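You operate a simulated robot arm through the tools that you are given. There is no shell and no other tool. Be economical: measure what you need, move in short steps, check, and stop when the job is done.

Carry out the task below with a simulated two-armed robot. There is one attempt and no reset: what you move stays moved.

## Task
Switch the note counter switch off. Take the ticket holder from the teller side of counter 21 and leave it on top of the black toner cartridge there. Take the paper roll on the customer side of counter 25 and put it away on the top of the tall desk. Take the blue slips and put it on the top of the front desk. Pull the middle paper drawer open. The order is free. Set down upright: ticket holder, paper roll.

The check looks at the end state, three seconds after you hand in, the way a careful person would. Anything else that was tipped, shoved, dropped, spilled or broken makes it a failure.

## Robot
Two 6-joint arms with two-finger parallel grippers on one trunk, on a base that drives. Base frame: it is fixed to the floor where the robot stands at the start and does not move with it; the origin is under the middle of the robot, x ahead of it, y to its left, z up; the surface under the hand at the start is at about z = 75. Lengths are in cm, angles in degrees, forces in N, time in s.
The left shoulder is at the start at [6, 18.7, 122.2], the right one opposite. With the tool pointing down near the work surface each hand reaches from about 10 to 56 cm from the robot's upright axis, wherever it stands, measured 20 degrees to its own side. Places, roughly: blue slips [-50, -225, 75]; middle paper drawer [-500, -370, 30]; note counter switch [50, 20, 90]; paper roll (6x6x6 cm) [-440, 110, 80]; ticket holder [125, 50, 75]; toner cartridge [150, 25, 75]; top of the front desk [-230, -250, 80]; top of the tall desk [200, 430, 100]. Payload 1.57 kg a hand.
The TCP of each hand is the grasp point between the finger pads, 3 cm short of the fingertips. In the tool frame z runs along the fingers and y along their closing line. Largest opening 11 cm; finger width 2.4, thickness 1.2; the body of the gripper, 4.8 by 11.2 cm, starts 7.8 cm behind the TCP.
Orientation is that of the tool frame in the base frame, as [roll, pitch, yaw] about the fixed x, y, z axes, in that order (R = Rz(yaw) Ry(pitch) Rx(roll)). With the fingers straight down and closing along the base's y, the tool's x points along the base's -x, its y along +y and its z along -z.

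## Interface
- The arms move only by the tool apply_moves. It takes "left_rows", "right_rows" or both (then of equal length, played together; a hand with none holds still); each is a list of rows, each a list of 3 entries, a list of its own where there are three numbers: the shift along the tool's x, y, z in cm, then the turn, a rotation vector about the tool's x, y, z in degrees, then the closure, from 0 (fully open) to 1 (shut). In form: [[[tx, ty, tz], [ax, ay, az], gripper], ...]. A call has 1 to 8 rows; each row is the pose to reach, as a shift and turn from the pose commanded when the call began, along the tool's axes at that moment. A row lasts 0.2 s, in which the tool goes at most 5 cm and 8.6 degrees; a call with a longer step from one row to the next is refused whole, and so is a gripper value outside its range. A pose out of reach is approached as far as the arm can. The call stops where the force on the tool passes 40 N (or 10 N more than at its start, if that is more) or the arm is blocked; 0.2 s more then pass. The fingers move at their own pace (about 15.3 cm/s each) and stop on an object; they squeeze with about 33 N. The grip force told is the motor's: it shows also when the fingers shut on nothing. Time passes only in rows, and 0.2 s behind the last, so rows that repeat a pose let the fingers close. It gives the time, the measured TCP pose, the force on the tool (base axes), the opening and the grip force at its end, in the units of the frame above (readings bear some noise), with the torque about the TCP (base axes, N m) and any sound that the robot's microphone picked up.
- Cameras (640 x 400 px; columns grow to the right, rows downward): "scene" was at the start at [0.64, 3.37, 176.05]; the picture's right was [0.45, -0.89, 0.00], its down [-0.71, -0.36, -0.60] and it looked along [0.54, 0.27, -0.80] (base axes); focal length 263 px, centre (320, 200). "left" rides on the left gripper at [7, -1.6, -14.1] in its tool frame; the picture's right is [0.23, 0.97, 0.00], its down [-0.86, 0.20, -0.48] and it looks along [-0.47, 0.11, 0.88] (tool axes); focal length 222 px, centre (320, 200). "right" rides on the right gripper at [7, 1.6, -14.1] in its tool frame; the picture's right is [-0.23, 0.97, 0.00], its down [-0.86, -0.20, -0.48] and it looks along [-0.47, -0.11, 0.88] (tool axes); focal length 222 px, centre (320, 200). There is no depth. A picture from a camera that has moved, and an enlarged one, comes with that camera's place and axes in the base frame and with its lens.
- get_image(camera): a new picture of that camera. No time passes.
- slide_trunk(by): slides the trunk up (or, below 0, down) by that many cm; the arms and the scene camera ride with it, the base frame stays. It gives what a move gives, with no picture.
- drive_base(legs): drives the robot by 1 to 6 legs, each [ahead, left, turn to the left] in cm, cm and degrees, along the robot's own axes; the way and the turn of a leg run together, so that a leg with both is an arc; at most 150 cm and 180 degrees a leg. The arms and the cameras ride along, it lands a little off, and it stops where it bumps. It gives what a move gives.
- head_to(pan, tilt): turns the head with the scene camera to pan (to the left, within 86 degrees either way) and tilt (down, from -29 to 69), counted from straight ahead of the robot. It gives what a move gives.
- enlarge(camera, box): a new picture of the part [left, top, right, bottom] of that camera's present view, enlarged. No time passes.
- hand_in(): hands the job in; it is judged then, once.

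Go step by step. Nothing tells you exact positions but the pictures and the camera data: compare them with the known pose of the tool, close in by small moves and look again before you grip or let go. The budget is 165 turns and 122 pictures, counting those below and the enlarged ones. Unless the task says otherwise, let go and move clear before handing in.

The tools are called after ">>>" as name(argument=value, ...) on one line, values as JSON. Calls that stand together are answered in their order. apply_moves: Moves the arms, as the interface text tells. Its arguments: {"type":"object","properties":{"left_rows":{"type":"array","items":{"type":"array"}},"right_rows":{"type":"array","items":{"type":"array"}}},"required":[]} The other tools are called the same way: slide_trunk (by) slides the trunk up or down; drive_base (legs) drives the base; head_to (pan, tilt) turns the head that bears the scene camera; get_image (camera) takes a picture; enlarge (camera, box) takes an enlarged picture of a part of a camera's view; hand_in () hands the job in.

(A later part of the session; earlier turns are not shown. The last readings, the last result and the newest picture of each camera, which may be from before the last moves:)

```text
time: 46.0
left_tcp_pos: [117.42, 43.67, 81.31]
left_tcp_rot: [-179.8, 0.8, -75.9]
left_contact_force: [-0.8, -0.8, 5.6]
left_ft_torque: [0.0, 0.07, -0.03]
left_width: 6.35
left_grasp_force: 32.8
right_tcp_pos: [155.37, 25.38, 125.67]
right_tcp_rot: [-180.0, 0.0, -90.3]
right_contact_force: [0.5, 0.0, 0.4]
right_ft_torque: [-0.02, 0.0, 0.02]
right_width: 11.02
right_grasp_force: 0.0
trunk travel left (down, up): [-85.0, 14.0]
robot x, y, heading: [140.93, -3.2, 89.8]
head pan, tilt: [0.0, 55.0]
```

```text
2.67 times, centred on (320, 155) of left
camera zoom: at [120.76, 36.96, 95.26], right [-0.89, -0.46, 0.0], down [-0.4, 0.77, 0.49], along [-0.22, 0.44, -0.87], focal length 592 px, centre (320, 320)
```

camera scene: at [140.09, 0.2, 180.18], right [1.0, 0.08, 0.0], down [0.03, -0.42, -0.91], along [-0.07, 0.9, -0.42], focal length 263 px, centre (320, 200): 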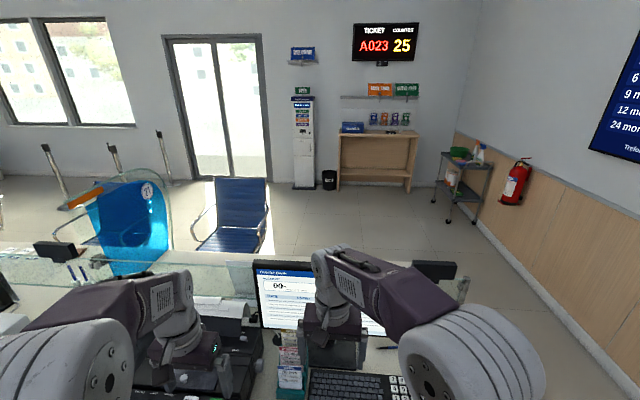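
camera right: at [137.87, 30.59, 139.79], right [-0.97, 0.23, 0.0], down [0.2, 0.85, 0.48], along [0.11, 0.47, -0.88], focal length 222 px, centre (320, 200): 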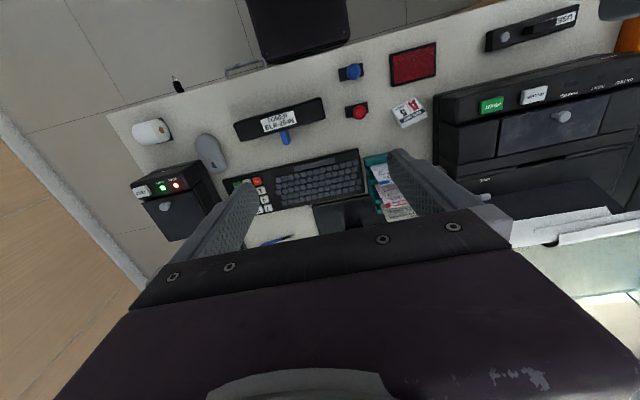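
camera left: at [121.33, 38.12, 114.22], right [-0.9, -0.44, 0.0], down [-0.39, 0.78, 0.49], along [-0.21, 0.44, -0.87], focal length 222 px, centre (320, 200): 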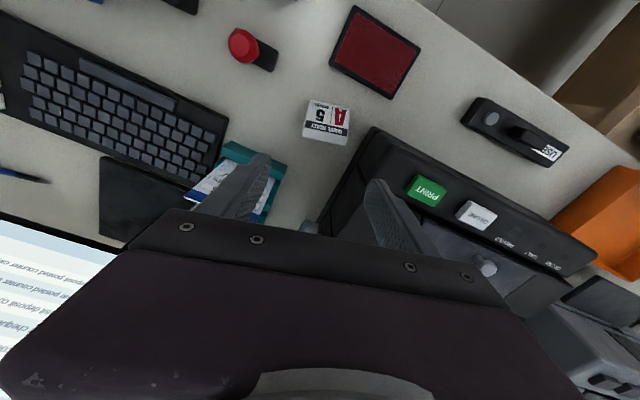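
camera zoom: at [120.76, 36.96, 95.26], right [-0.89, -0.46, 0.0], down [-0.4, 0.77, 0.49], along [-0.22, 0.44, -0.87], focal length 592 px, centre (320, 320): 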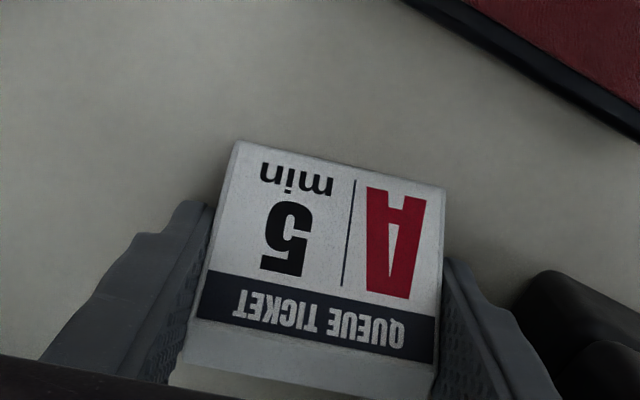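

The wedge is gripped (6.35 cm). Lifting it straight up, and moving the right hand farther aside.

>>> apply_moves(left_rows=[[[0, 0, -4], [0, 0, 0], 0.6], [[0, 0, -9], [0, 0, 0], 0.6], [[0, 0, -13], [0, 0, 0], 0.6], [[0, 0, -17], [0, 0, 0], 0.6], [[2, -4, -18], [0, 0, 4], 0.6], [[4, -8, -18], [0, 0, 8], 0.6], [[6, -12, -18], [0, 0, 11], 0.6], [[8, -16, -18], [0, 0, 12.5], 0.6]], right_rows=[[[0, -3, 0], [0, 0, 0], 0], [[0, -6, 0], [0, 0, 0], 0], [[0, -9, 0], [0, 0, 0], 0], [[0, -12, 0], [0, 0, 0], 0], [[0, -14, 0], [0, 0, 0], 0], [[0, -14, 0], [0, 0, 0], 0], [[0, -14, 0], [0, 0, 0], 0], [[0, -14, 0], [0, 0, 0], 0]])

>>> get_image(camera="scene")

```text
time: 47.8
left_tcp_pos: [135.18, 39.52, 99.17]
left_tcp_rot: [180.0, 0.7, -88.5]
left_contact_force: [0.6, -1.1, -0.5]
left_ft_torque: [0.0, 0.04, -0.05]
left_width: 6.33
left_grasp_force: 33.0
right_tcp_pos: [169.44, 25.42, 125.68]
right_tcp_rot: [179.9, 0.0, -90.2]
right_contact_force: [0.1, -0.2, 0.1]
right_ft_torque: [0.01, 0.02, 0.03]
right_width: 10.99
right_grasp_force: 0.0
trunk travel left (down, up): [-85.0, 14.0]
robot x, y, heading: [141.29, -3.07, 89.6]
head pan, tilt: [0.0, 55.0]
```

```text
83 pictures are left
camera scene: at [141.19, -1.84, 175.78], right [1.0, 0.0, 0.0], down [-0.01, -0.82, -0.57], along [0.0, 0.57, -0.82], focal length 263 px, centre (320, 200)
```

scene: 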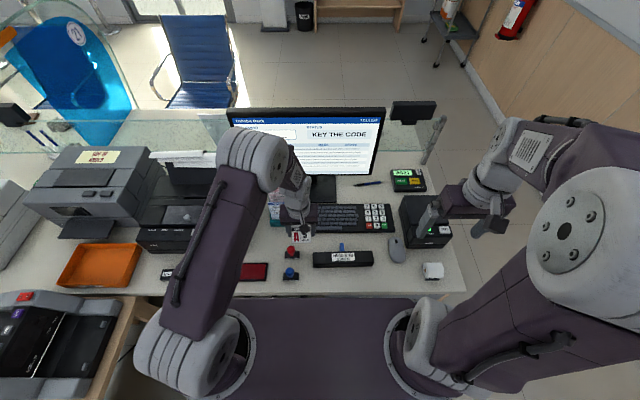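

The wedge is in the hand, upright. Moving over the toner and looking with both cameras.

>>> apply_moves(left_rows=[[[0.8, -4, 0], [0, 0, 0], 0.6], [[1.7, -8, 0], [0, 0, 0], 0.6], [[2.5, -12.2, 0], [0, 0, 0], 0.6], [[2.5, -12.2, 4], [0, 0, 0], 0.6], [[2.5, -12.2, 8], [0, 0, 0], 0.6]])

>>> enlarge(camera="left", box=[180, 40, 460, 230])

>>> enlarge(camera="scene", box=[280, 200, 390, 280])

```text
time: 49.0
left_tcp_pos: [147.27, 37.72, 91.06]
left_tcp_rot: [-180.0, 0.7, -88.5]
left_contact_force: [0.8, -0.3, -0.1]
left_ft_torque: [0.01, -0.03, -0.04]
left_width: 6.34
left_grasp_force: 33.4
right_tcp_pos: [169.19, 25.43, 125.71]
right_tcp_rot: [180.0, 0.0, -90.2]
right_contact_force: [-0.2, -0.2, 0.6]
right_ft_torque: [0.01, 0.01, 0.0]
right_width: 11.0
right_grasp_force: 0.0
trunk travel left (down, up): [-85.0, 14.0]
robot x, y, heading: [140.81, -3.0, 89.7]
head pan, tilt: [0.0, 55.0]
```

```text
2.11 times, centred on (320, 135) of left
camera zoom: at [149.1, 30.42, 105.04], right [-0.97, -0.25, 0.0], down [-0.22, 0.84, 0.49], along [-0.12, 0.47, -0.87], focal length 468 px, centre (320, 337)
```

zoom: 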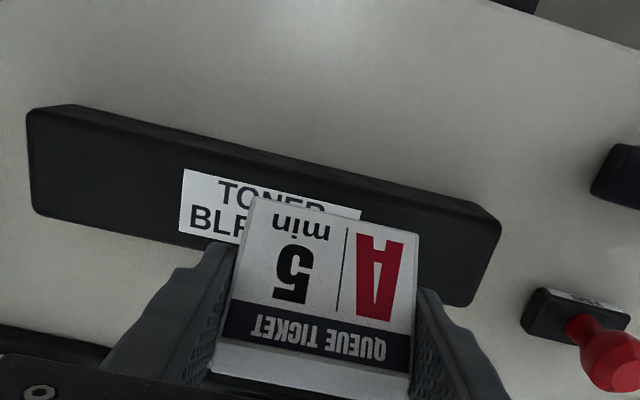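

```text
5.00 times, centred on (335, 240) of scene
camera zoom: at [140.95, -1.66, 175.78], right [1.0, 0.0, 0.0], down [0.0, -0.82, -0.57], along [0.0, 0.57, -0.82], focal length 1316 px, centre (245, 0)
```

zoom: 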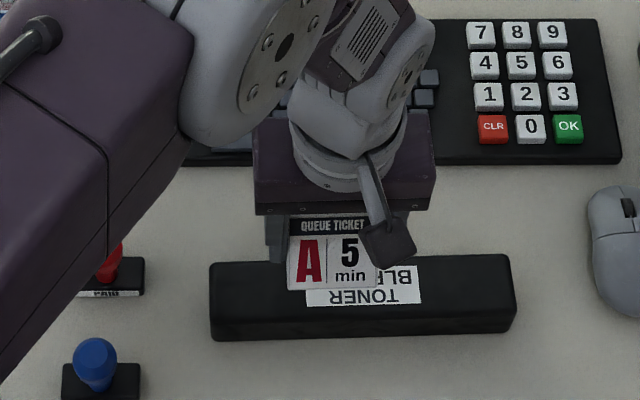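

Wedge bottom spans y≈34.7–39.7 while the toner's top spans y≈34.8–39.4. Lowering it slowly with a 0.3 cm correction.

>>> apply_moves(left_rows=[[[0.3, 0, 2], [0, 0, 0], 0.6], [[0.3, 0, 3.5], [0, 0, 0], 0.6], [[0.3, 0, 4.2], [0, 0, 0], 0.6], [[0.3, 0, 4.6], [0, 0, 0], 0.6]])

>>> enlarge(camera="scene", box=[280, 200, 390, 280])

```text
time: 50.0
left_tcp_pos: [147.2, 37.38, 86.55]
left_tcp_rot: [179.8, 0.7, -88.4]
left_contact_force: [-0.7, 0.4, -1.0]
left_ft_torque: [-0.03, -0.03, 0.0]
left_width: 6.3
left_grasp_force: 32.9
right_tcp_pos: [169.26, 25.56, 125.7]
right_tcp_rot: [-179.9, 0.1, -90.3]
right_contact_force: [-0.4, 0.2, 0.0]
right_ft_torque: [0.01, -0.03, 0.05]
right_width: 10.99
right_grasp_force: 0.0
trunk travel left (down, up): [-85.0, 14.0]
robot x, y, heading: [141.23, -3.25, 89.7]
head pan, tilt: [0.0, 55.0]
```

```text
5.00 times, centred on (335, 240) of scene
camera zoom: at [140.89, -1.76, 175.78], right [1.0, 0.0, 0.0], down [0.0, -0.82, -0.57], along [0.0, 0.57, -0.82], focal length 1316 px, centre (245, 0)
```

zoom: 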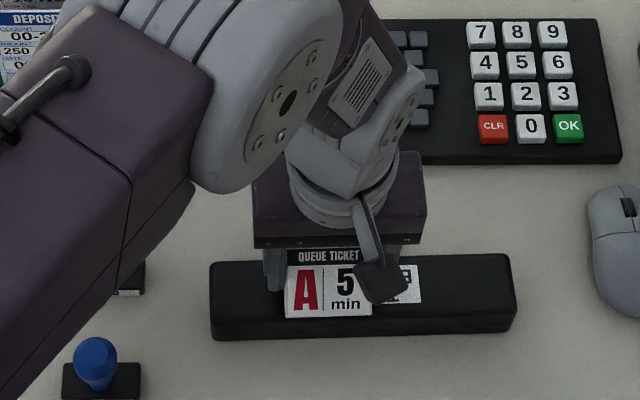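

Checking the toner's front edge against the wedge's front edge at higher zoom before touching down.

>>> enlarge(camera="scene", box=[318, 245, 372, 272])

>>> enlarge(camera="left", box=[180, 60, 420, 200])

```text
11.85 times, centred on (345, 258) of scene
camera zoom: at [140.89, -1.76, 175.78], right [1.0, 0.0, 0.0], down [0.0, -0.82, -0.57], along [0.0, 0.57, -0.82], focal length 3118 px, centre (24, -493)
```

zoom: 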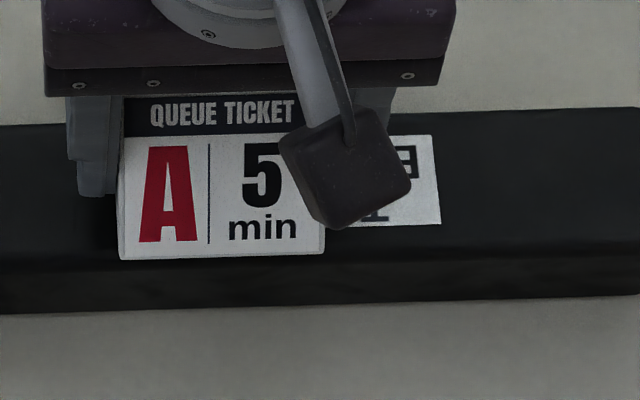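

```text
2.67 times, centred on (300, 130) of left
camera zoom: at [149.02, 30.13, 100.46], right [-0.97, -0.25, 0.0], down [-0.22, 0.84, 0.49], along [-0.12, 0.47, -0.87], focal length 592 px, centre (373, 387)
```

zoom: 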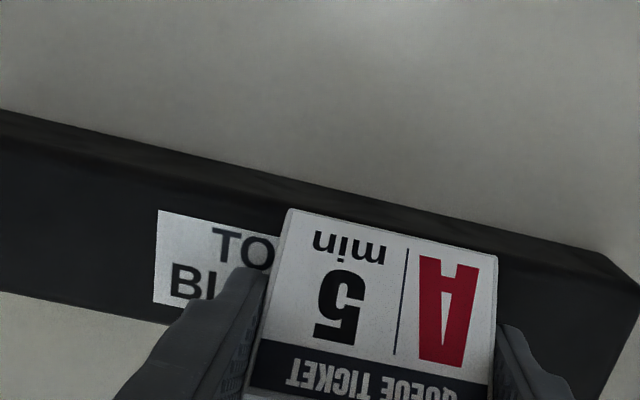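

The toner is only ~3 cm tall (top ≈ z 81) and spans y≈35.3–40.3. I'll shift the wedge 0.8 cm away from me and lower until contact.

>>> apply_moves(left_rows=[[[-0.8, 0, 0], [0, 0, 0], 0.6], [[-0.8, 0, 1], [0, 0, 0], 0.6], [[-0.8, 0, 1.5], [0, 0, 0], 0.6], [[-0.8, 0, 1.9], [0, 0, 0], 0.6], [[-0.8, 0, 2.2], [0, 0, 0], 0.6]])

>>> enlarge(camera="scene", box=[318, 245, 372, 272])

```text
time: 50.9
left_tcp_pos: [147.16, 38.24, 85.49]
left_tcp_rot: [-179.7, 1.1, -88.4]
left_contact_force: [-8.3, -7.7, 33.8]
left_ft_torque: [-0.25, 0.5, 0.09]
left_width: 6.34
left_grasp_force: 33.0
right_tcp_pos: [169.18, 25.08, 125.86]
right_tcp_rot: [-179.8, 0.2, -90.2]
right_contact_force: [0.4, -0.2, -0.4]
right_ft_torque: [-0.05, 0.02, -0.02]
right_width: 10.96
right_grasp_force: 0.0
trunk travel left (down, up): [-85.0, 14.0]
robot x, y, heading: [141.01, -3.55, 90.0]
head pan, tilt: [0.0, 55.0]
stopped in row 4 (left hand): the force on the tool passed its limit at 52 N (the readings are from after the stop); the commanded pose is now the measured one
```

```text
11.85 times, centred on (345, 258) of scene
camera zoom: at [140.77, -2.27, 175.82], right [1.0, 0.0, 0.0], down [0.0, -0.82, -0.58], along [0.0, 0.58, -0.82], focal length 3118 px, centre (24, -493)
```

zoom: 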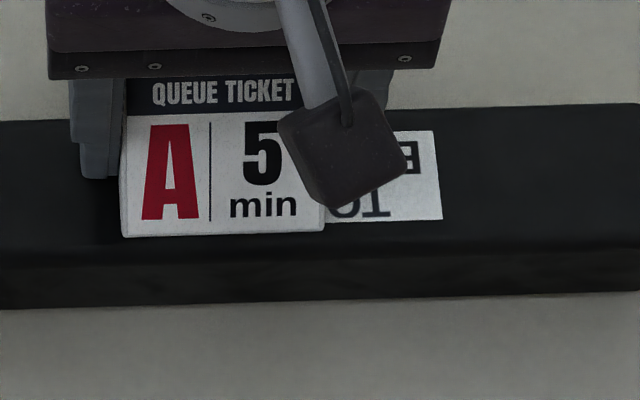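

Contact, and the wedge front sits 0.5 cm inside the toner's edge. Relieving the press, opening and retreating straight up.

>>> apply_moves(left_rows=[[[0, 0, -0.15], [0, 0, 0], 0.6], [[0, 0, -0.15], [0, 0, 0], 0.38], [[0, 0, -0.15], [0, 0, 0], 0.3], [[0, 0, -0.3], [0, 0, 0], 0.25], [[0, 0, -2.5], [0, 0, 0], 0.25], [[0, 0, -6.5], [0, 0, 0], 0.25], [[0, 0, -11], [0, 0, 0], 0.25], [[0, 0, -15], [0, 0, 0], 0.25]])

>>> enlarge(camera="scene", box=[300, 220, 400, 280])

>>> enlarge(camera="left", box=[220, 60, 420, 200])

```text
time: 52.7
left_tcp_pos: [147.25, 38.03, 100.4]
left_tcp_rot: [-179.9, 1.0, -88.3]
left_contact_force: [0.3, -0.2, 0.5]
left_ft_torque: [-0.04, -0.02, 0.01]
left_width: 8.26
left_grasp_force: 0.1
right_tcp_pos: [169.22, 25.32, 125.73]
right_tcp_rot: [180.0, 0.0, -90.3]
right_contact_force: [0.2, -0.3, -0.2]
right_ft_torque: [0.03, 0.04, 0.03]
right_width: 10.99
right_grasp_force: 0.0
trunk travel left (down, up): [-85.0, 14.0]
robot x, y, heading: [141.08, -3.1, 89.6]
head pan, tilt: [0.0, 55.0]
```

```text
6.40 times, centred on (350, 250) of scene
camera zoom: at [140.84, -1.85, 175.77], right [1.0, 0.0, 0.0], down [0.0, -0.82, -0.57], along [0.0, 0.57, -0.82], focal length 1684 px, centre (128, -120)
```

zoom: 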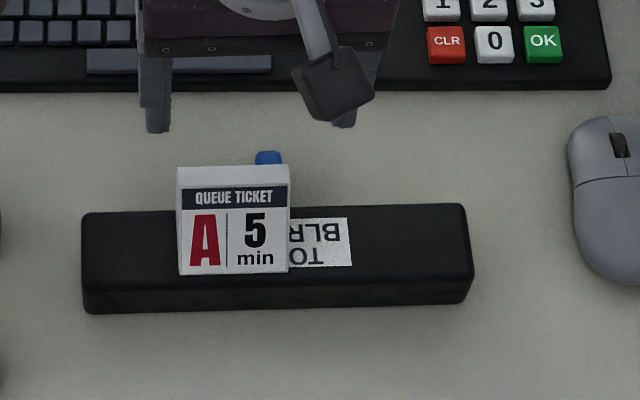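

```text
2.86 times, centred on (320, 130) of left
camera zoom: at [149.13, 30.7, 114.27], right [-0.97, -0.25, -0.01], down [-0.22, 0.84, 0.49], along [-0.12, 0.48, -0.87], focal length 635 px, centre (320, 400)
```

zoom: 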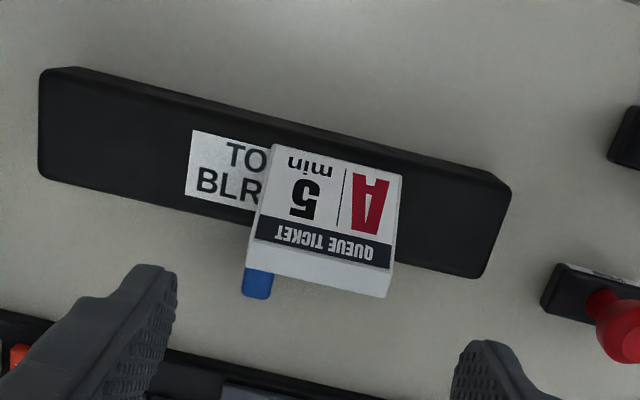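

The ticket holder stands upright on the toner. I'll raise the hand, back off and head for the blue slips.

>>> apply_moves(left_rows=[[[1, 1, -5], [0, 0, 0], 0.25], [[3, 4, -9], [0, 0, 0], 0.1], [[5, 7, -13], [0, 0, 0], 0], [[7, 11, -16], [0, 0, 0], 0], [[9, 14.5, -19], [0, 0, 0], 0], [[10, 17, -22], [0, 0, 0], 0], [[11, 20, -24], [0, 0, 0], 0]])

>>> drive_base(legs=[[-100, 0, 0], [0, 0, 90], [20, 0, 0]])

>>> head_to(pan=35, tilt=28)

>>> get_image(camera="scene")

```text
refused: row 1 steps farther than a row can; nothing moved
```

```text
time: 62.9
left_tcp_pos: [79.7, -97.56, 100.38]
left_tcp_rot: [-179.9, 1.2, 2.4]
left_contact_force: [-0.5, 0.2, -0.6]
left_ft_torque: [0.01, 0.02, 0.03]
left_width: 8.26
left_grasp_force: 0.0
right_tcp_pos: [92.12, -75.29, 125.8]
right_tcp_rot: [180.0, 0.2, 0.6]
right_contact_force: [0.4, 0.4, 0.8]
right_ft_torque: [-0.02, 0.0, 0.03]
right_width: 10.99
right_grasp_force: 0.0
trunk travel left (down, up): [-85.0, 14.0]
robot x, y, heading: [120.78, -103.09, -179.4]
head pan, tilt: [0.0, 55.0]
```

```text
time: 63.9
left_tcp_pos: [79.48, -97.41, 100.3]
left_tcp_rot: [-179.9, 0.9, 2.5]
left_contact_force: [-0.1, -0.4, -0.2]
left_ft_torque: [0.02, 0.01, 0.01]
left_width: 8.27
left_grasp_force: 0.1
right_tcp_pos: [91.88, -75.32, 125.79]
right_tcp_rot: [180.0, 0.1, 0.6]
right_contact_force: [-0.3, 0.4, -0.2]
right_ft_torque: [0.0, 0.01, 0.01]
right_width: 10.99
right_grasp_force: 0.0
trunk travel left (down, up): [-85.0, 14.0]
robot x, y, heading: [121.0, -103.17, -179.4]
head pan, tilt: [35.0, 28.0]
```

```text
74 pictures are left
camera scene: at [119.28, -108.46, 179.69], right [-0.58, 0.81, 0.0], down [0.38, 0.27, -0.88], along [-0.72, -0.51, -0.47], focal length 263 px, centre (320, 200)
```

scene: 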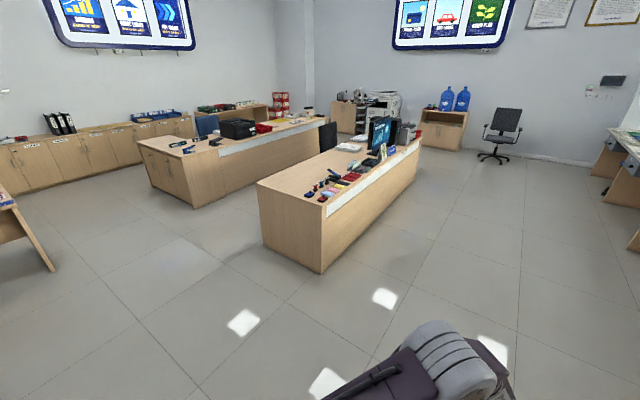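

Two long desks ahead; the front one's near end is at x≈-38, y from -218 to -300. Zooming for the blue slips.

>>> enlarge(camera="scene", box=[250, 100, 430, 220])

>>> apply_moves(left_rows=[[[0, 0, -5], [0, 0, 0], 0.2], [[0, 2, -9], [0, 0, 0], 0.1], [[0, 5, -13], [0, 0, 0], 0], [[2, 8, -16], [0, 0, 0], 0], [[4, 11, -19], [0, 0, 0], 0], [[6, 14, -22], [0, 0, 0], 0], [[8, 17, -24], [0, 0, 0], 0]], right_rows=[[[0, 2, 0], [0, 0, 0], 0], [[0, 4, 0], [0, 0, 0], 0], [[0, 6, 0], [0, 0, 0], 0], [[0, 8, 0], [0, 0, 0], 0], [[0, 8, 0], [0, 0, 0], 0], [[0, 8, 0], [0, 0, 0], 0], [[0, 8, 0], [0, 0, 0], 0]])

```text
3.33 times, centred on (340, 160) of scene
camera zoom: at [119.28, -108.46, 179.69], right [-0.58, 0.81, 0.0], down [0.38, 0.27, -0.88], along [-0.72, -0.51, -0.47], focal length 877 px, centre (253, 333)
```

zoom: 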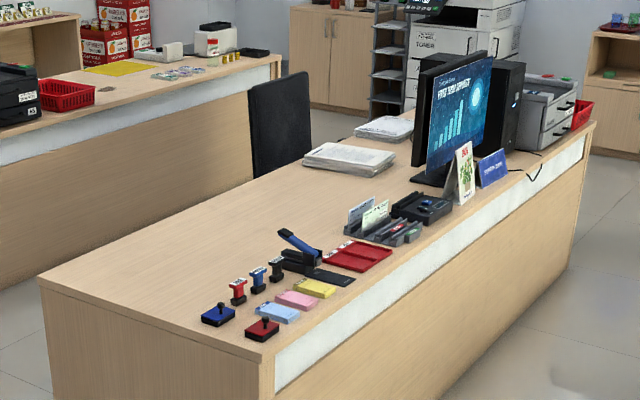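

```text
time: 65.5
left_tcp_pos: [88.92, -114.24, 124.13]
left_tcp_rot: [-179.8, 1.1, 2.5]
left_contact_force: [-0.2, -0.7, -0.1]
left_ft_torque: [0.03, 0.03, 0.02]
left_width: 11.0
left_grasp_force: 0.0
right_tcp_pos: [92.08, -83.44, 125.74]
right_tcp_rot: [-179.9, 0.1, 0.5]
right_contact_force: [0.6, -0.5, 0.4]
right_ft_torque: [0.01, 0.0, 0.04]
right_width: 10.98
right_grasp_force: 0.2
trunk travel left (down, up): [-85.0, 14.0]
robot x, y, heading: [120.96, -103.37, -179.2]
head pan, tilt: [35.0, 28.0]
```

The light-blue pad at about [-50, -221] on the near desk is the blue slips. I'll drive in front of it, and check which desk is the front desk.

>>> drive_base(legs=[[100, 0, 0], [71, 0, 0], [0, 0, 90], [55, 0, 0]])

>>> head_to(pan=-45, tilt=25)

>>> get_image(camera="scene")

>>> head_to(pan=0, tilt=45)

>>> get_image(camera="scene")

```text
time: 80.8
left_tcp_pos: [-38.93, -192.34, 124.29]
left_tcp_rot: [-179.9, 1.1, 92.7]
left_contact_force: [-0.2, 0.0, -0.8]
left_ft_torque: [0.02, -0.01, -0.02]
left_width: 11.0
left_grasp_force: 0.0
right_tcp_pos: [-69.66, -189.29, 125.79]
right_tcp_rot: [180.0, 0.2, 90.9]
right_contact_force: [-0.4, -0.4, -0.3]
right_ft_torque: [0.02, 0.01, -0.02]
right_width: 10.99
right_grasp_force: 0.0
trunk travel left (down, up): [-85.0, 14.0]
robot x, y, heading: [-49.55, -160.59, -89.1]
head pan, tilt: [35.0, 28.0]
```

```text
time: 82.3
left_tcp_pos: [-38.89, -192.61, 124.1]
left_tcp_rot: [-179.9, 1.0, 92.7]
left_contact_force: [-0.2, 0.2, -0.2]
left_ft_torque: [0.01, -0.03, -0.05]
left_width: 10.99
left_grasp_force: 0.0
right_tcp_pos: [-69.71, -189.48, 125.63]
right_tcp_rot: [-180.0, -0.1, 90.9]
right_contact_force: [0.5, 0.8, 0.6]
right_ft_torque: [0.03, -0.02, -0.02]
right_width: 11.02
right_grasp_force: 0.1
trunk travel left (down, up): [-85.0, 14.0]
robot x, y, heading: [-49.92, -161.25, -88.8]
head pan, tilt: [-45.0, 25.0]
```

```text
72 pictures are left
camera scene: at [-56.29, -161.24, 180.18], right [-0.72, 0.7, 0.0], down [0.29, 0.3, -0.91], along [-0.63, -0.65, -0.42], focal length 263 px, centre (320, 200)
```

scene: 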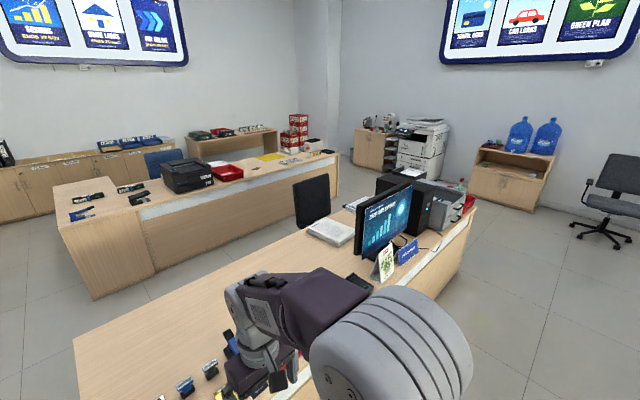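

```text
time: 83.4
left_tcp_pos: [-38.82, -192.63, 124.27]
left_tcp_rot: [-179.9, 1.0, 92.7]
left_contact_force: [-0.5, 0.2, 0.7]
left_ft_torque: [-0.01, -0.02, 0.02]
left_width: 11.02
left_grasp_force: 0.0
right_tcp_pos: [-69.58, -189.53, 125.55]
right_tcp_rot: [180.0, 0.0, 90.9]
right_contact_force: [-0.2, -0.6, 0.4]
right_ft_torque: [0.03, 0.01, -0.01]
right_width: 10.98
right_grasp_force: 0.0
trunk travel left (down, up): [-85.0, 14.0]
robot x, y, heading: [-50.01, -160.37, -89.1]
head pan, tilt: [0.0, 45.0]
```

```text
71 pictures are left
camera scene: at [-49.77, -162.73, 177.12], right [-1.0, -0.01, 0.0], down [-0.01, 0.71, -0.71], along [0.01, -0.71, -0.71], focal length 263 px, centre (320, 200)
```

scene: 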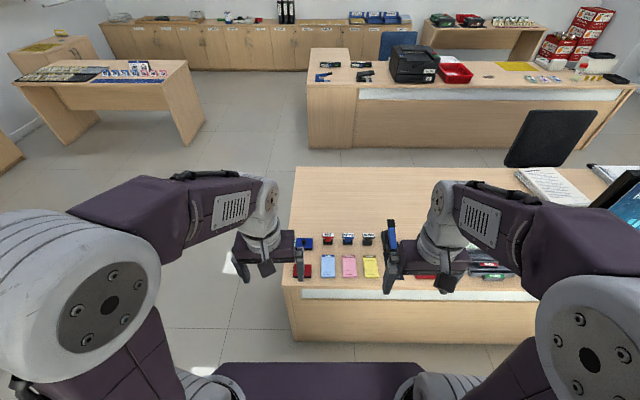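

The pad sits at about [-52, -222] between the red ink pad and the pink pad. I'll come closer and shift so the left hand is over it.

>>> drive_base(legs=[[20, -13, 0]])

>>> apply_moves(left_rows=[[[-3, 0, 4], [0, 0, 0], 0.1], [[-6, 0, 8], [0, 0, 0], 0.2], [[-8, 0, 12], [0, 0, 0], 0.3], [[-8, 0, 16], [0, 0, 0], 0.3], [[-8, 0, 20], [0, 0, 0], 0.3]])

>>> get_image(camera="left")

```text
time: 85.2
left_tcp_pos: [-51.43, -212.54, 124.22]
left_tcp_rot: [-179.7, 1.1, 92.5]
left_contact_force: [0.4, 0.3, 0.7]
left_ft_torque: [-0.01, -0.03, -0.03]
left_width: 11.02
left_grasp_force: 0.1
right_tcp_pos: [-82.23, -209.32, 125.67]
right_tcp_rot: [-179.9, 0.2, 90.7]
right_contact_force: [0.0, 0.4, -0.7]
right_ft_torque: [0.0, -0.01, 0.01]
right_width: 10.99
right_grasp_force: 0.1
trunk travel left (down, up): [-85.0, 14.0]
robot x, y, heading: [-62.38, -180.83, -89.2]
head pan, tilt: [0.0, 45.0]
```

```text
time: 86.4
left_tcp_pos: [-51.25, -221.29, 104.28]
left_tcp_rot: [-179.8, 0.9, 92.4]
left_contact_force: [-0.3, 0.9, -0.1]
left_ft_torque: [0.01, 0.0, 0.01]
left_width: 7.73
left_grasp_force: 0.1
right_tcp_pos: [-82.42, -209.71, 125.56]
right_tcp_rot: [-180.0, 0.0, 90.7]
right_contact_force: [-0.2, 0.5, 0.0]
right_ft_torque: [0.04, 0.04, -0.04]
right_width: 10.99
right_grasp_force: 0.1
trunk travel left (down, up): [-85.0, 14.0]
robot x, y, heading: [-62.55, -180.86, -89.0]
head pan, tilt: [0.0, 45.0]
```

```text
70 pictures are left
camera left: at [-53.05, -214.23, 118.13], right [0.96, 0.27, -0.01], down [0.24, -0.84, 0.49], along [0.13, -0.48, -0.87], focal length 222 px, centre (320, 200)
```

left: 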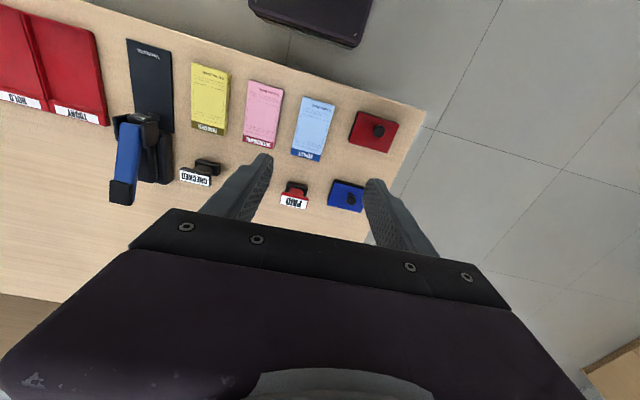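

Refining the pad's pose and height with a zoom.

>>> enlarge(camera="left", box=[230, 75, 400, 180])

```text
3.76 times, centred on (315, 128) of left
camera zoom: at [-53.05, -214.23, 118.13], right [0.96, 0.27, -0.01], down [0.24, -0.84, 0.49], along [0.13, -0.48, -0.87], focal length 836 px, centre (339, 473)
```

zoom: 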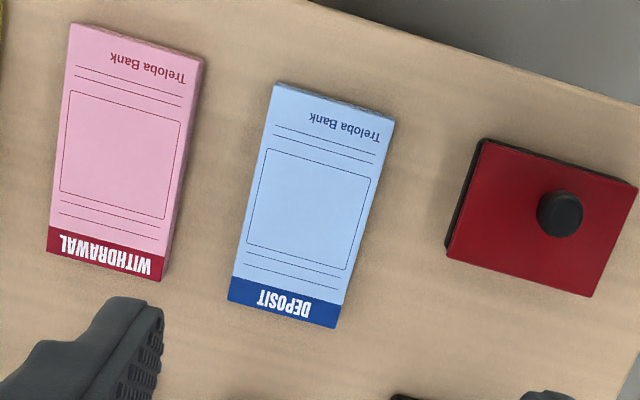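

The pad is 5.2 × 9.7 cm, square to the desk, centred at [-52.3, -222.9]. Descending over it.

>>> apply_moves(left_rows=[[[-1.55, -1.12, 4], [0, 0, 2.4], 0.36], [[-1.55, -1.12, 8.5], [0, 0, 2.4], 0.36], [[-1.55, -1.12, 13], [0, 0, 2.4], 0.36], [[-1.55, -1.12, 17], [0, 0, 2.4], 0.36], [[-1.55, -1.12, 20.5], [0, 0, 2.4], 0.36]])

>>> enlarge(camera="left", box=[200, 60, 440, 220])

```text
time: 87.6
left_tcp_pos: [-52.32, -223.13, 83.72]
left_tcp_rot: [-179.9, 1.1, 90.0]
left_contact_force: [0.1, -0.3, -0.1]
left_ft_torque: [0.03, 0.01, -0.01]
left_width: 7.08
left_grasp_force: 0.0
right_tcp_pos: [-82.36, -209.48, 125.59]
right_tcp_rot: [-180.0, 0.0, 90.7]
right_contact_force: [0.2, -1.2, 0.5]
right_ft_torque: [0.02, -0.01, 0.02]
right_width: 11.02
right_grasp_force: 0.0
trunk travel left (down, up): [-85.0, 14.0]
robot x, y, heading: [-62.61, -180.6, -89.4]
head pan, tilt: [0.0, 45.0]
```

```text
2.50 times, centred on (320, 140) of left
camera zoom: at [-53.96, -216.1, 97.53], right [0.97, 0.23, -0.01], down [0.2, -0.85, 0.49], along [0.11, -0.48, -0.87], focal length 555 px, centre (320, 350)
```

zoom: 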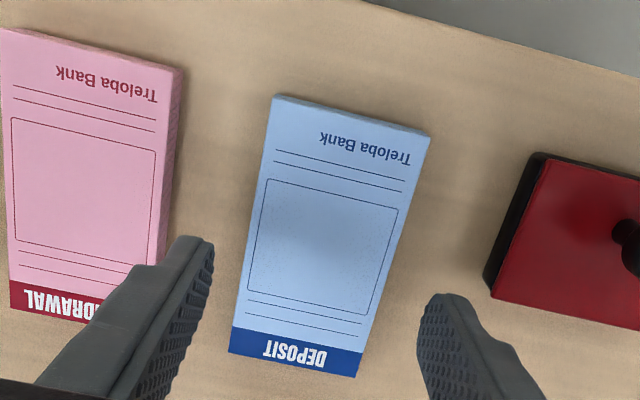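

Centred across the pad. Lowering slowly to the desk, then closing.

>>> apply_moves(left_rows=[[[0, 0, 1.2], [0, 0, 0], 0.36], [[0, 0, 1.8], [0, 0, 0], 0.36], [[0, 0, 2.2], [0, 0, 0], 0.36], [[0, 0, 2.6], [0, 0, 0], 0.36], [[0, 0, 3], [0, 0, 0], 0.36]])

>>> enlarge(camera="left", box=[200, 60, 440, 220])

```text
time: 88.8
left_tcp_pos: [-52.33, -223.18, 80.76]
left_tcp_rot: [-179.9, 1.1, 90.1]
left_contact_force: [0.4, -0.7, -0.2]
left_ft_torque: [0.0, 0.01, 0.0]
left_width: 7.03
left_grasp_force: 0.1
right_tcp_pos: [-82.36, -209.62, 125.59]
right_tcp_rot: [-179.9, 0.0, 90.7]
right_contact_force: [-0.2, 0.8, 0.0]
right_ft_torque: [0.0, 0.02, -0.03]
right_width: 11.0
right_grasp_force: 0.0
trunk travel left (down, up): [-85.0, 14.0]
robot x, y, heading: [-62.3, -180.95, -89.4]
head pan, tilt: [0.0, 45.0]
```

```text
2.50 times, centred on (320, 140) of left
camera zoom: at [-53.97, -216.09, 94.71], right [0.97, 0.23, -0.01], down [0.2, -0.85, 0.49], along [0.11, -0.48, -0.87], focal length 555 px, centre (320, 350)
```

zoom: 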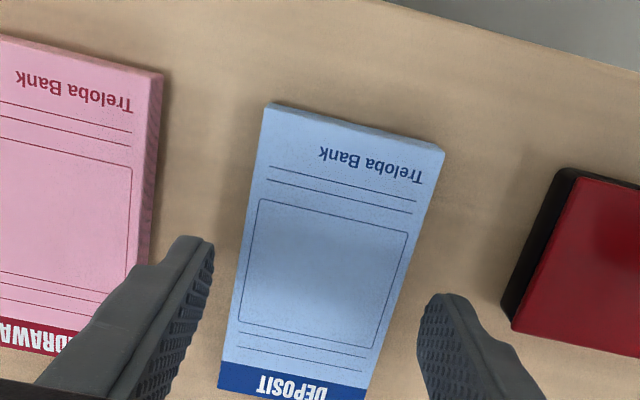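

No desk contact yet; continuing down gently.

>>> apply_moves(left_rows=[[[0, 0, 0.5], [0, 0, 0], 0.36], [[0, 0, 1], [0, 0, 0], 0.36], [[0, 0, 1.4], [0, 0, 0], 0.36], [[0, 0, 1.8], [0, 0, 0], 0.36], [[0, 0, 2.2], [0, 0, 0], 0.36], [[0, 0, 2.6], [0, 0, 0], 0.36], [[0, 0, 3], [0, 0, 0], 0.36]])

```text
time: 90.4
left_tcp_pos: [-52.47, -223.23, 78.08]
left_tcp_rot: [-179.9, 1.3, 90.1]
left_contact_force: [1.6, -0.7, 17.6]
left_ft_torque: [0.15, -0.72, 0.02]
left_width: 7.14
left_grasp_force: 0.5
right_tcp_pos: [-82.43, -209.39, 125.78]
right_tcp_rot: [-179.9, 0.1, 90.7]
right_contact_force: [-0.6, -0.1, -0.1]
right_ft_torque: [0.0, 0.04, -0.02]
right_width: 10.99
right_grasp_force: 0.1
trunk travel left (down, up): [-85.0, 14.0]
robot x, y, heading: [-62.55, -180.85, -89.4]
head pan, tilt: [0.0, 45.0]
```

Desk top is at z≈75. Raising 0.3 cm and closing on the pad.

>>> apply_moves(left_rows=[[[0, 0, -0.4], [0, 0, 0], 0.36], [[0, 0, -0.4], [0, 0, 0], 0.45], [[0, 0, -0.4], [0, 0, 0], 0.55], [[0, 0, -0.4], [0, 0, 0], 0.65], [[0, 0, -0.4], [0, 0, 0], 0.65]])

>>> enlarge(camera="left", box=[200, 60, 440, 220])

```text
time: 91.6
left_tcp_pos: [-52.44, -223.13, 78.23]
left_tcp_rot: [-179.9, 1.1, 90.1]
left_contact_force: [-0.4, -0.4, -0.6]
left_ft_torque: [-0.02, 0.02, -0.05]
left_width: 5.7
left_grasp_force: 32.9
right_tcp_pos: [-82.37, -209.62, 125.64]
right_tcp_rot: [180.0, 0.1, 90.7]
right_contact_force: [0.2, -0.2, 0.4]
right_ft_torque: [-0.02, -0.03, -0.03]
right_width: 10.98
right_grasp_force: 0.0
trunk travel left (down, up): [-85.0, 14.0]
robot x, y, heading: [-62.49, -180.85, -89.5]
head pan, tilt: [0.0, 45.0]
```

```text
2.50 times, centred on (320, 140) of left
camera zoom: at [-53.98, -216.09, 92.18], right [0.97, 0.23, -0.01], down [0.2, -0.85, 0.49], along [0.11, -0.48, -0.87], focal length 555 px, centre (320, 350)
```

zoom: 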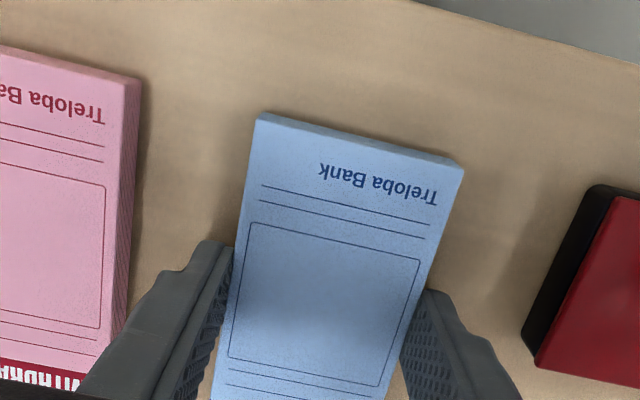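

The pad is gripped. Lifting it well clear and backing off to travel toward [-230, -250].

>>> apply_moves(left_rows=[[[0, 0, -4.5], [0, 0, 0], 0.65], [[0, 0, -9], [0, 0, 0], 0.65], [[0, 0, -14], [0, 0, 0], 0.65], [[0, 0, -19], [0, 0, 0], 0.65], [[0, 0, -24], [0, 0, 0], 0.65], [[0, 0, -29], [0, 0, 0], 0.65], [[0, 0, -34], [0, 0, 0], 0.65], [[0, 0, -39], [0, 0, 0], 0.65]])

>>> drive_base(legs=[[-50, 0, 0], [0, -110, 0]])

>>> head_to(pan=-30, tilt=30)

>>> get_image(camera="scene")

```text
time: 93.4
left_tcp_pos: [-52.35, -222.31, 117.18]
left_tcp_rot: [-179.9, 1.0, 90.0]
left_contact_force: [0.4, 0.8, -1.5]
left_ft_torque: [-0.02, -0.02, -0.02]
left_width: 5.72
left_grasp_force: 33.3
right_tcp_pos: [-82.41, -209.35, 125.75]
right_tcp_rot: [-180.0, 0.0, 90.7]
right_contact_force: [0.6, 0.1, -0.6]
right_ft_torque: [0.03, -0.02, 0.02]
right_width: 11.01
right_grasp_force: 0.1
trunk travel left (down, up): [-85.0, 14.0]
robot x, y, heading: [-62.5, -180.65, -89.1]
head pan, tilt: [0.0, 45.0]
```

```text
time: 101.5
left_tcp_pos: [-161.93, -175.26, 116.98]
left_tcp_rot: [-179.9, 1.0, 90.9]
left_contact_force: [0.3, 0.0, -1.1]
left_ft_torque: [-0.01, -0.01, -0.03]
left_width: 5.72
left_grasp_force: 33.6
right_tcp_pos: [-191.97, -162.75, 125.62]
right_tcp_rot: [-179.8, 0.0, 91.4]
right_contact_force: [-0.6, -0.1, -0.1]
right_ft_torque: [-0.01, 0.01, 0.02]
right_width: 11.0
right_grasp_force: 0.1
trunk travel left (down, up): [-85.0, 14.0]
robot x, y, heading: [-172.58, -133.74, -88.6]
head pan, tilt: [0.0, 45.0]
```

```text
time: 102.5
left_tcp_pos: [-162.1, -175.24, 117.06]
left_tcp_rot: [-179.9, 1.1, 90.8]
left_contact_force: [-0.3, 0.1, 0.2]
left_ft_torque: [-0.04, -0.01, -0.04]
left_width: 5.69
left_grasp_force: 33.3
right_tcp_pos: [-192.09, -162.71, 125.63]
right_tcp_rot: [-180.0, 0.0, 91.5]
right_contact_force: [-0.4, -0.2, -0.1]
right_ft_torque: [0.0, 0.0, 0.02]
right_width: 11.01
right_grasp_force: 0.0
trunk travel left (down, up): [-85.0, 14.0]
robot x, y, heading: [-172.36, -133.67, -88.8]
head pan, tilt: [-30.0, 30.0]
```

```text
65 pictures are left
camera scene: at [-177.05, -135.66, 179.37], right [-0.88, 0.48, 0.0], down [0.24, 0.44, -0.87], along [-0.41, -0.76, -0.5], focal length 263 px, centre (320, 200)
```

scene: 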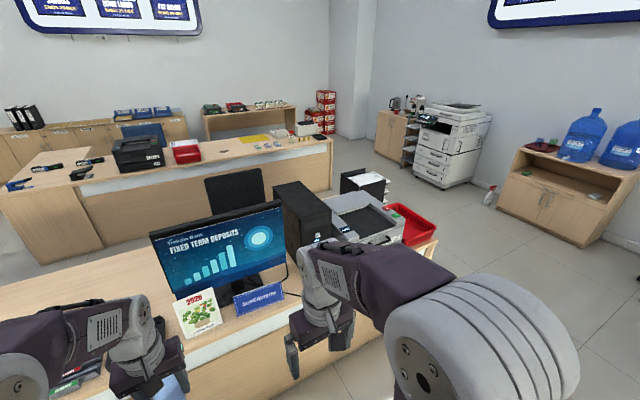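

The near desk carries a monitor, PC tower and printer on its far half; that half is centred near the named spot. I'll rise and get a better view of free space there.

>>> slide_trunk(by=14)

>>> drive_base(legs=[[20, 0, 0]])

>>> head_to(pan=-5, tilt=45)

>>> get_image(camera="scene")

>>> get_image(camera="right")

```text
time: 104.1
left_tcp_pos: [-162.07, -175.32, 131.17]
left_tcp_rot: [-179.9, 1.0, 90.8]
left_contact_force: [0.8, 1.1, -1.0]
left_ft_torque: [-0.02, -0.03, -0.02]
left_width: 5.71
left_grasp_force: 33.0
right_tcp_pos: [-192.1, -162.83, 139.68]
right_tcp_rot: [180.0, 0.0, 91.3]
right_contact_force: [0.6, -0.4, -0.2]
right_ft_torque: [0.02, -0.01, 0.02]
right_width: 10.97
right_grasp_force: 0.0
trunk travel left (down, up): [-99.0, 0.0]
robot x, y, heading: [-172.84, -133.6, -88.8]
head pan, tilt: [-30.0, 30.0]
```

```text
time: 105.7
left_tcp_pos: [-161.58, -194.83, 131.37]
left_tcp_rot: [-179.9, 1.2, 90.8]
left_contact_force: [-1.1, 0.5, -0.5]
left_ft_torque: [-0.04, 0.0, 0.01]
left_width: 5.7
left_grasp_force: 33.5
right_tcp_pos: [-191.83, -182.15, 139.85]
right_tcp_rot: [-180.0, 0.3, 91.3]
right_contact_force: [0.0, -0.3, -0.4]
right_ft_torque: [-0.06, 0.01, -0.02]
right_width: 11.02
right_grasp_force: 0.0
trunk travel left (down, up): [-99.0, 0.0]
robot x, y, heading: [-171.94, -153.84, -88.7]
head pan, tilt: [-30.0, 30.0]
```

```text
time: 106.6
left_tcp_pos: [-161.39, -195.37, 131.06]
left_tcp_rot: [-179.8, 0.9, 90.7]
left_contact_force: [0.6, 0.6, -1.4]
left_ft_torque: [0.03, -0.01, -0.05]
left_width: 5.7
left_grasp_force: 33.4
right_tcp_pos: [-191.76, -182.88, 139.68]
right_tcp_rot: [179.9, -0.1, 91.3]
right_contact_force: [0.1, 0.3, -0.1]
right_ft_torque: [0.05, -0.01, 0.0]
right_width: 10.97
right_grasp_force: 0.1
trunk travel left (down, up): [-99.0, 0.0]
robot x, y, heading: [-171.9, -153.9, -88.8]
head pan, tilt: [-5.0, 45.0]
```

```text
64 pictures are left
camera scene: at [-172.77, -155.93, 191.12], right [-1.0, 0.07, 0.0], down [0.05, 0.71, -0.71], along [-0.05, -0.71, -0.71], focal length 263 px, centre (320, 200)
```

scene: 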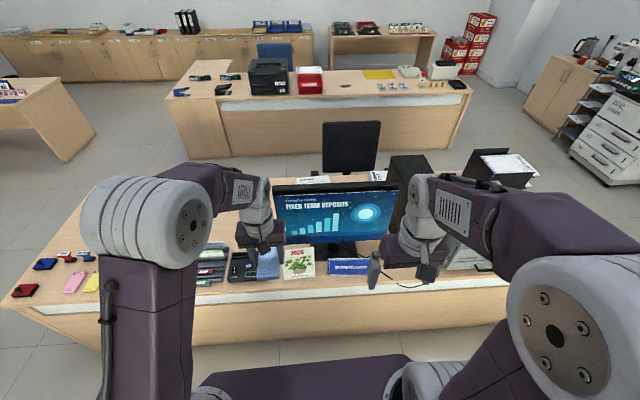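

```text
63 pictures are left
camera right: at [-190.18, -175.84, 153.74], right [0.98, -0.2, 0.0], down [-0.18, -0.86, 0.48], along [-0.1, -0.47, -0.88], focal length 222 px, centre (320, 200)
```

right: 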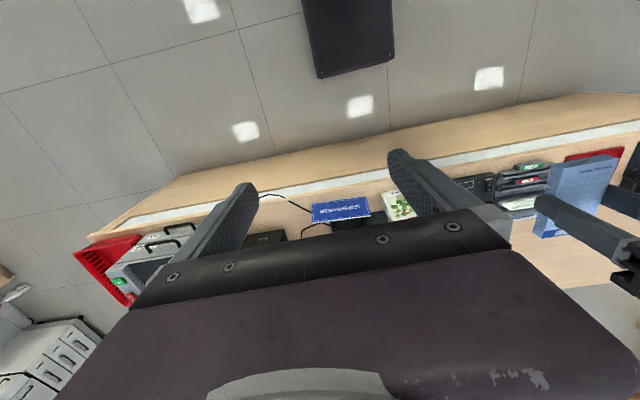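

Front strip is crowded; the staff side behind the monitor seems freer. I'll go round the west end of the desk to look from there.

>>> drive_base(legs=[[-25, 0, 0], [0, -100, 0], [0, -78, 0], [120, 0, 0], [105, 0, 0], [0, 0, 150]])

>>> head_to(pan=0, tilt=30)

>>> get_image(camera="scene")

```text
time: 133.9
left_tcp_pos: [-332.89, -317.22, 131.16]
left_tcp_rot: [-179.9, 1.0, -118.1]
left_contact_force: [-0.2, 0.4, -1.0]
left_ft_torque: [-0.03, -0.02, 0.0]
left_width: 5.73
left_grasp_force: 32.9
right_tcp_pos: [-312.61, -342.85, 139.75]
right_tcp_rot: [-180.0, 0.0, -117.5]
right_contact_force: [-0.4, -0.1, -0.3]
right_ft_torque: [-0.01, 0.0, 0.02]
right_width: 11.01
right_grasp_force: 0.0
trunk travel left (down, up): [-99.0, 0.0]
robot x, y, heading: [-343.84, -358.73, 62.6]
head pan, tilt: [-5.0, 45.0]
```

```text
time: 134.7
left_tcp_pos: [-332.84, -317.28, 131.05]
left_tcp_rot: [-179.9, 1.0, -118.1]
left_contact_force: [0.3, 0.3, -0.8]
left_ft_torque: [-0.05, -0.01, -0.01]
left_width: 5.7
left_grasp_force: 32.9
right_tcp_pos: [-312.63, -342.76, 139.72]
right_tcp_rot: [-180.0, 0.0, -117.5]
right_contact_force: [0.4, 0.7, 0.3]
right_ft_torque: [0.01, 0.02, 0.0]
right_width: 11.0
right_grasp_force: 0.0
trunk travel left (down, up): [-99.0, 0.0]
robot x, y, heading: [-343.68, -359.02, 62.6]
head pan, tilt: [0.0, 30.0]
```

```text
62 pictures are left
camera scene: at [-342.28, -356.03, 193.37], right [0.89, -0.46, 0.0], down [-0.23, -0.44, -0.87], along [0.4, 0.77, -0.5], focal length 263 px, centre (320, 200)
```

scene: 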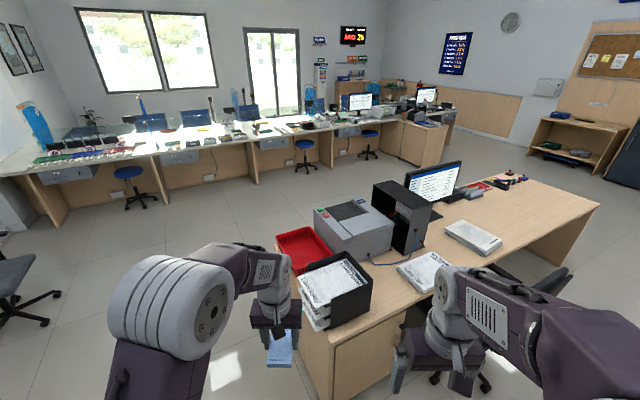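

From here I see a free patch of desk between the black tray and the paper stack, around [-262, -284]. I'll square up to the desk beside the chair.

>>> drive_base(legs=[[0, 0, 27.4], [0, -76, 0], [28, 0, 0]])

>>> head_to(pan=0, tilt=55)

>>> get_image(camera="scene")

```text
time: 141.7
left_tcp_pos: [-277.37, -289.46, 131.2]
left_tcp_rot: [-179.9, 1.2, -90.9]
left_contact_force: [0.4, 0.3, 0.6]
left_ft_torque: [0.0, 0.01, -0.03]
left_width: 5.67
left_grasp_force: 32.4
right_tcp_pos: [-247.7, -302.98, 139.75]
right_tcp_rot: [-180.0, 0.3, -90.5]
right_contact_force: [0.0, -1.2, 0.5]
right_ft_torque: [0.01, -0.02, 0.03]
right_width: 10.99
right_grasp_force: 0.1
trunk travel left (down, up): [-99.0, 0.0]
robot x, y, heading: [-268.19, -331.2, 89.6]
head pan, tilt: [0.0, 30.0]
```

```text
time: 142.6
left_tcp_pos: [-277.47, -288.95, 131.17]
left_tcp_rot: [-180.0, 0.9, -91.0]
left_contact_force: [-0.8, 0.1, -1.1]
left_ft_torque: [-0.02, -0.01, 0.04]
left_width: 5.7
left_grasp_force: 33.3
right_tcp_pos: [-247.58, -302.41, 139.63]
right_tcp_rot: [-180.0, -0.1, -90.5]
right_contact_force: [-0.5, -0.3, -0.1]
right_ft_torque: [0.03, 0.0, 0.01]
right_width: 11.01
right_grasp_force: 0.0
trunk travel left (down, up): [-99.0, 0.0]
robot x, y, heading: [-268.55, -331.17, 89.6]
head pan, tilt: [0.0, 55.0]
```

```text
61 pictures are left
camera scene: at [-268.1, -329.52, 189.78], right [1.0, -0.01, 0.0], down [-0.01, -0.82, -0.57], along [0.0, 0.57, -0.82], focal length 263 px, centre (320, 200)
```

scene: 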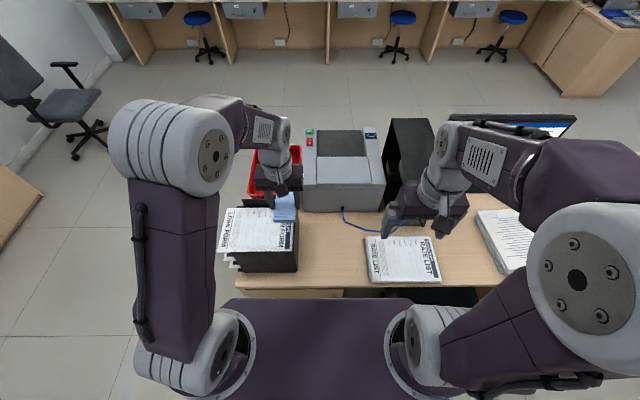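

The patch between tray (x≤-278) and stack (x≥-248) is free; target [-263.5, -282]. Moving the pad over it, right hand aside, then lowering the trunk.

>>> apply_moves(left_rows=[[[-1.5, -3, 0], [0, 0, 0], 0.65], [[-3, -6, 0], [0, 0, 0], 0.65], [[-4.5, -9, 0], [0, 0, 0], 0.65], [[-6, -12, 0], [0, 0, 0], 0.65], [[-7.2, -13.8, 0], [0, 0, -1], 0.65]], right_rows=[[[0, -4, 0], [0, 0, 0], 0], [[0, -8, 0], [0, 0, 0], 0], [[0, -12, 0], [0, 0, 0], 0], [[0, -14, 0], [0, 0, 0], 0], [[0, -14, 0], [0, 0, 0], 0]])

>>> slide_trunk(by=-28)

>>> get_image(camera="left")

>>> get_image(camera="scene")

```text
time: 143.8
left_tcp_pos: [-263.33, -281.98, 131.29]
left_tcp_rot: [-179.9, 1.0, -89.9]
left_contact_force: [0.5, 0.3, -0.7]
left_ft_torque: [-0.05, 0.05, -0.01]
left_width: 5.73
left_grasp_force: 32.9
right_tcp_pos: [-233.5, -302.62, 139.66]
right_tcp_rot: [180.0, -0.1, -90.4]
right_contact_force: [0.2, 0.0, -0.8]
right_ft_torque: [-0.02, 0.01, -0.02]
right_width: 11.0
right_grasp_force: 0.0
trunk travel left (down, up): [-99.0, 0.0]
robot x, y, heading: [-268.4, -330.64, 89.7]
head pan, tilt: [0.0, 55.0]
```

```text
time: 146.6
left_tcp_pos: [-263.33, -282.18, 103.33]
left_tcp_rot: [-179.8, 1.0, -90.0]
left_contact_force: [-0.4, -1.1, -1.1]
left_ft_torque: [0.01, 0.02, -0.02]
left_width: 5.69
left_grasp_force: 33.1
right_tcp_pos: [-233.66, -302.68, 111.7]
right_tcp_rot: [179.9, 0.0, -90.4]
right_contact_force: [0.1, 0.3, -0.2]
right_ft_torque: [0.0, -0.01, -0.02]
right_width: 10.98
right_grasp_force: 0.0
trunk travel left (down, up): [-71.0, 28.0]
robot x, y, heading: [-268.23, -331.16, 89.6]
head pan, tilt: [0.0, 55.0]
```

```text
60 pictures are left
camera left: at [-261.81, -289.5, 117.19], right [-0.97, -0.23, -0.01], down [-0.2, 0.85, 0.49], along [-0.11, 0.48, -0.87], focal length 222 px, centre (320, 200)
```

left: 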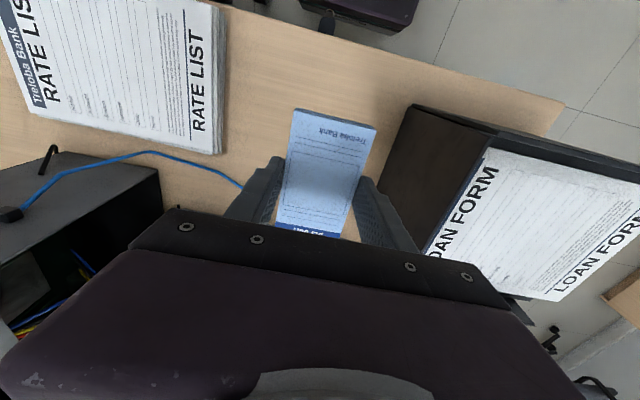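

```text
59 pictures are left
camera scene: at [-268.11, -329.69, 161.78], right [1.0, -0.01, 0.0], down [-0.01, -0.82, -0.57], along [0.0, 0.57, -0.82], focal length 263 px, centre (320, 200)
```

scene: 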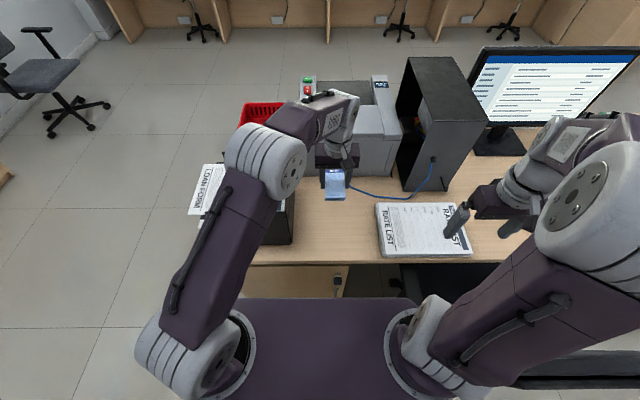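

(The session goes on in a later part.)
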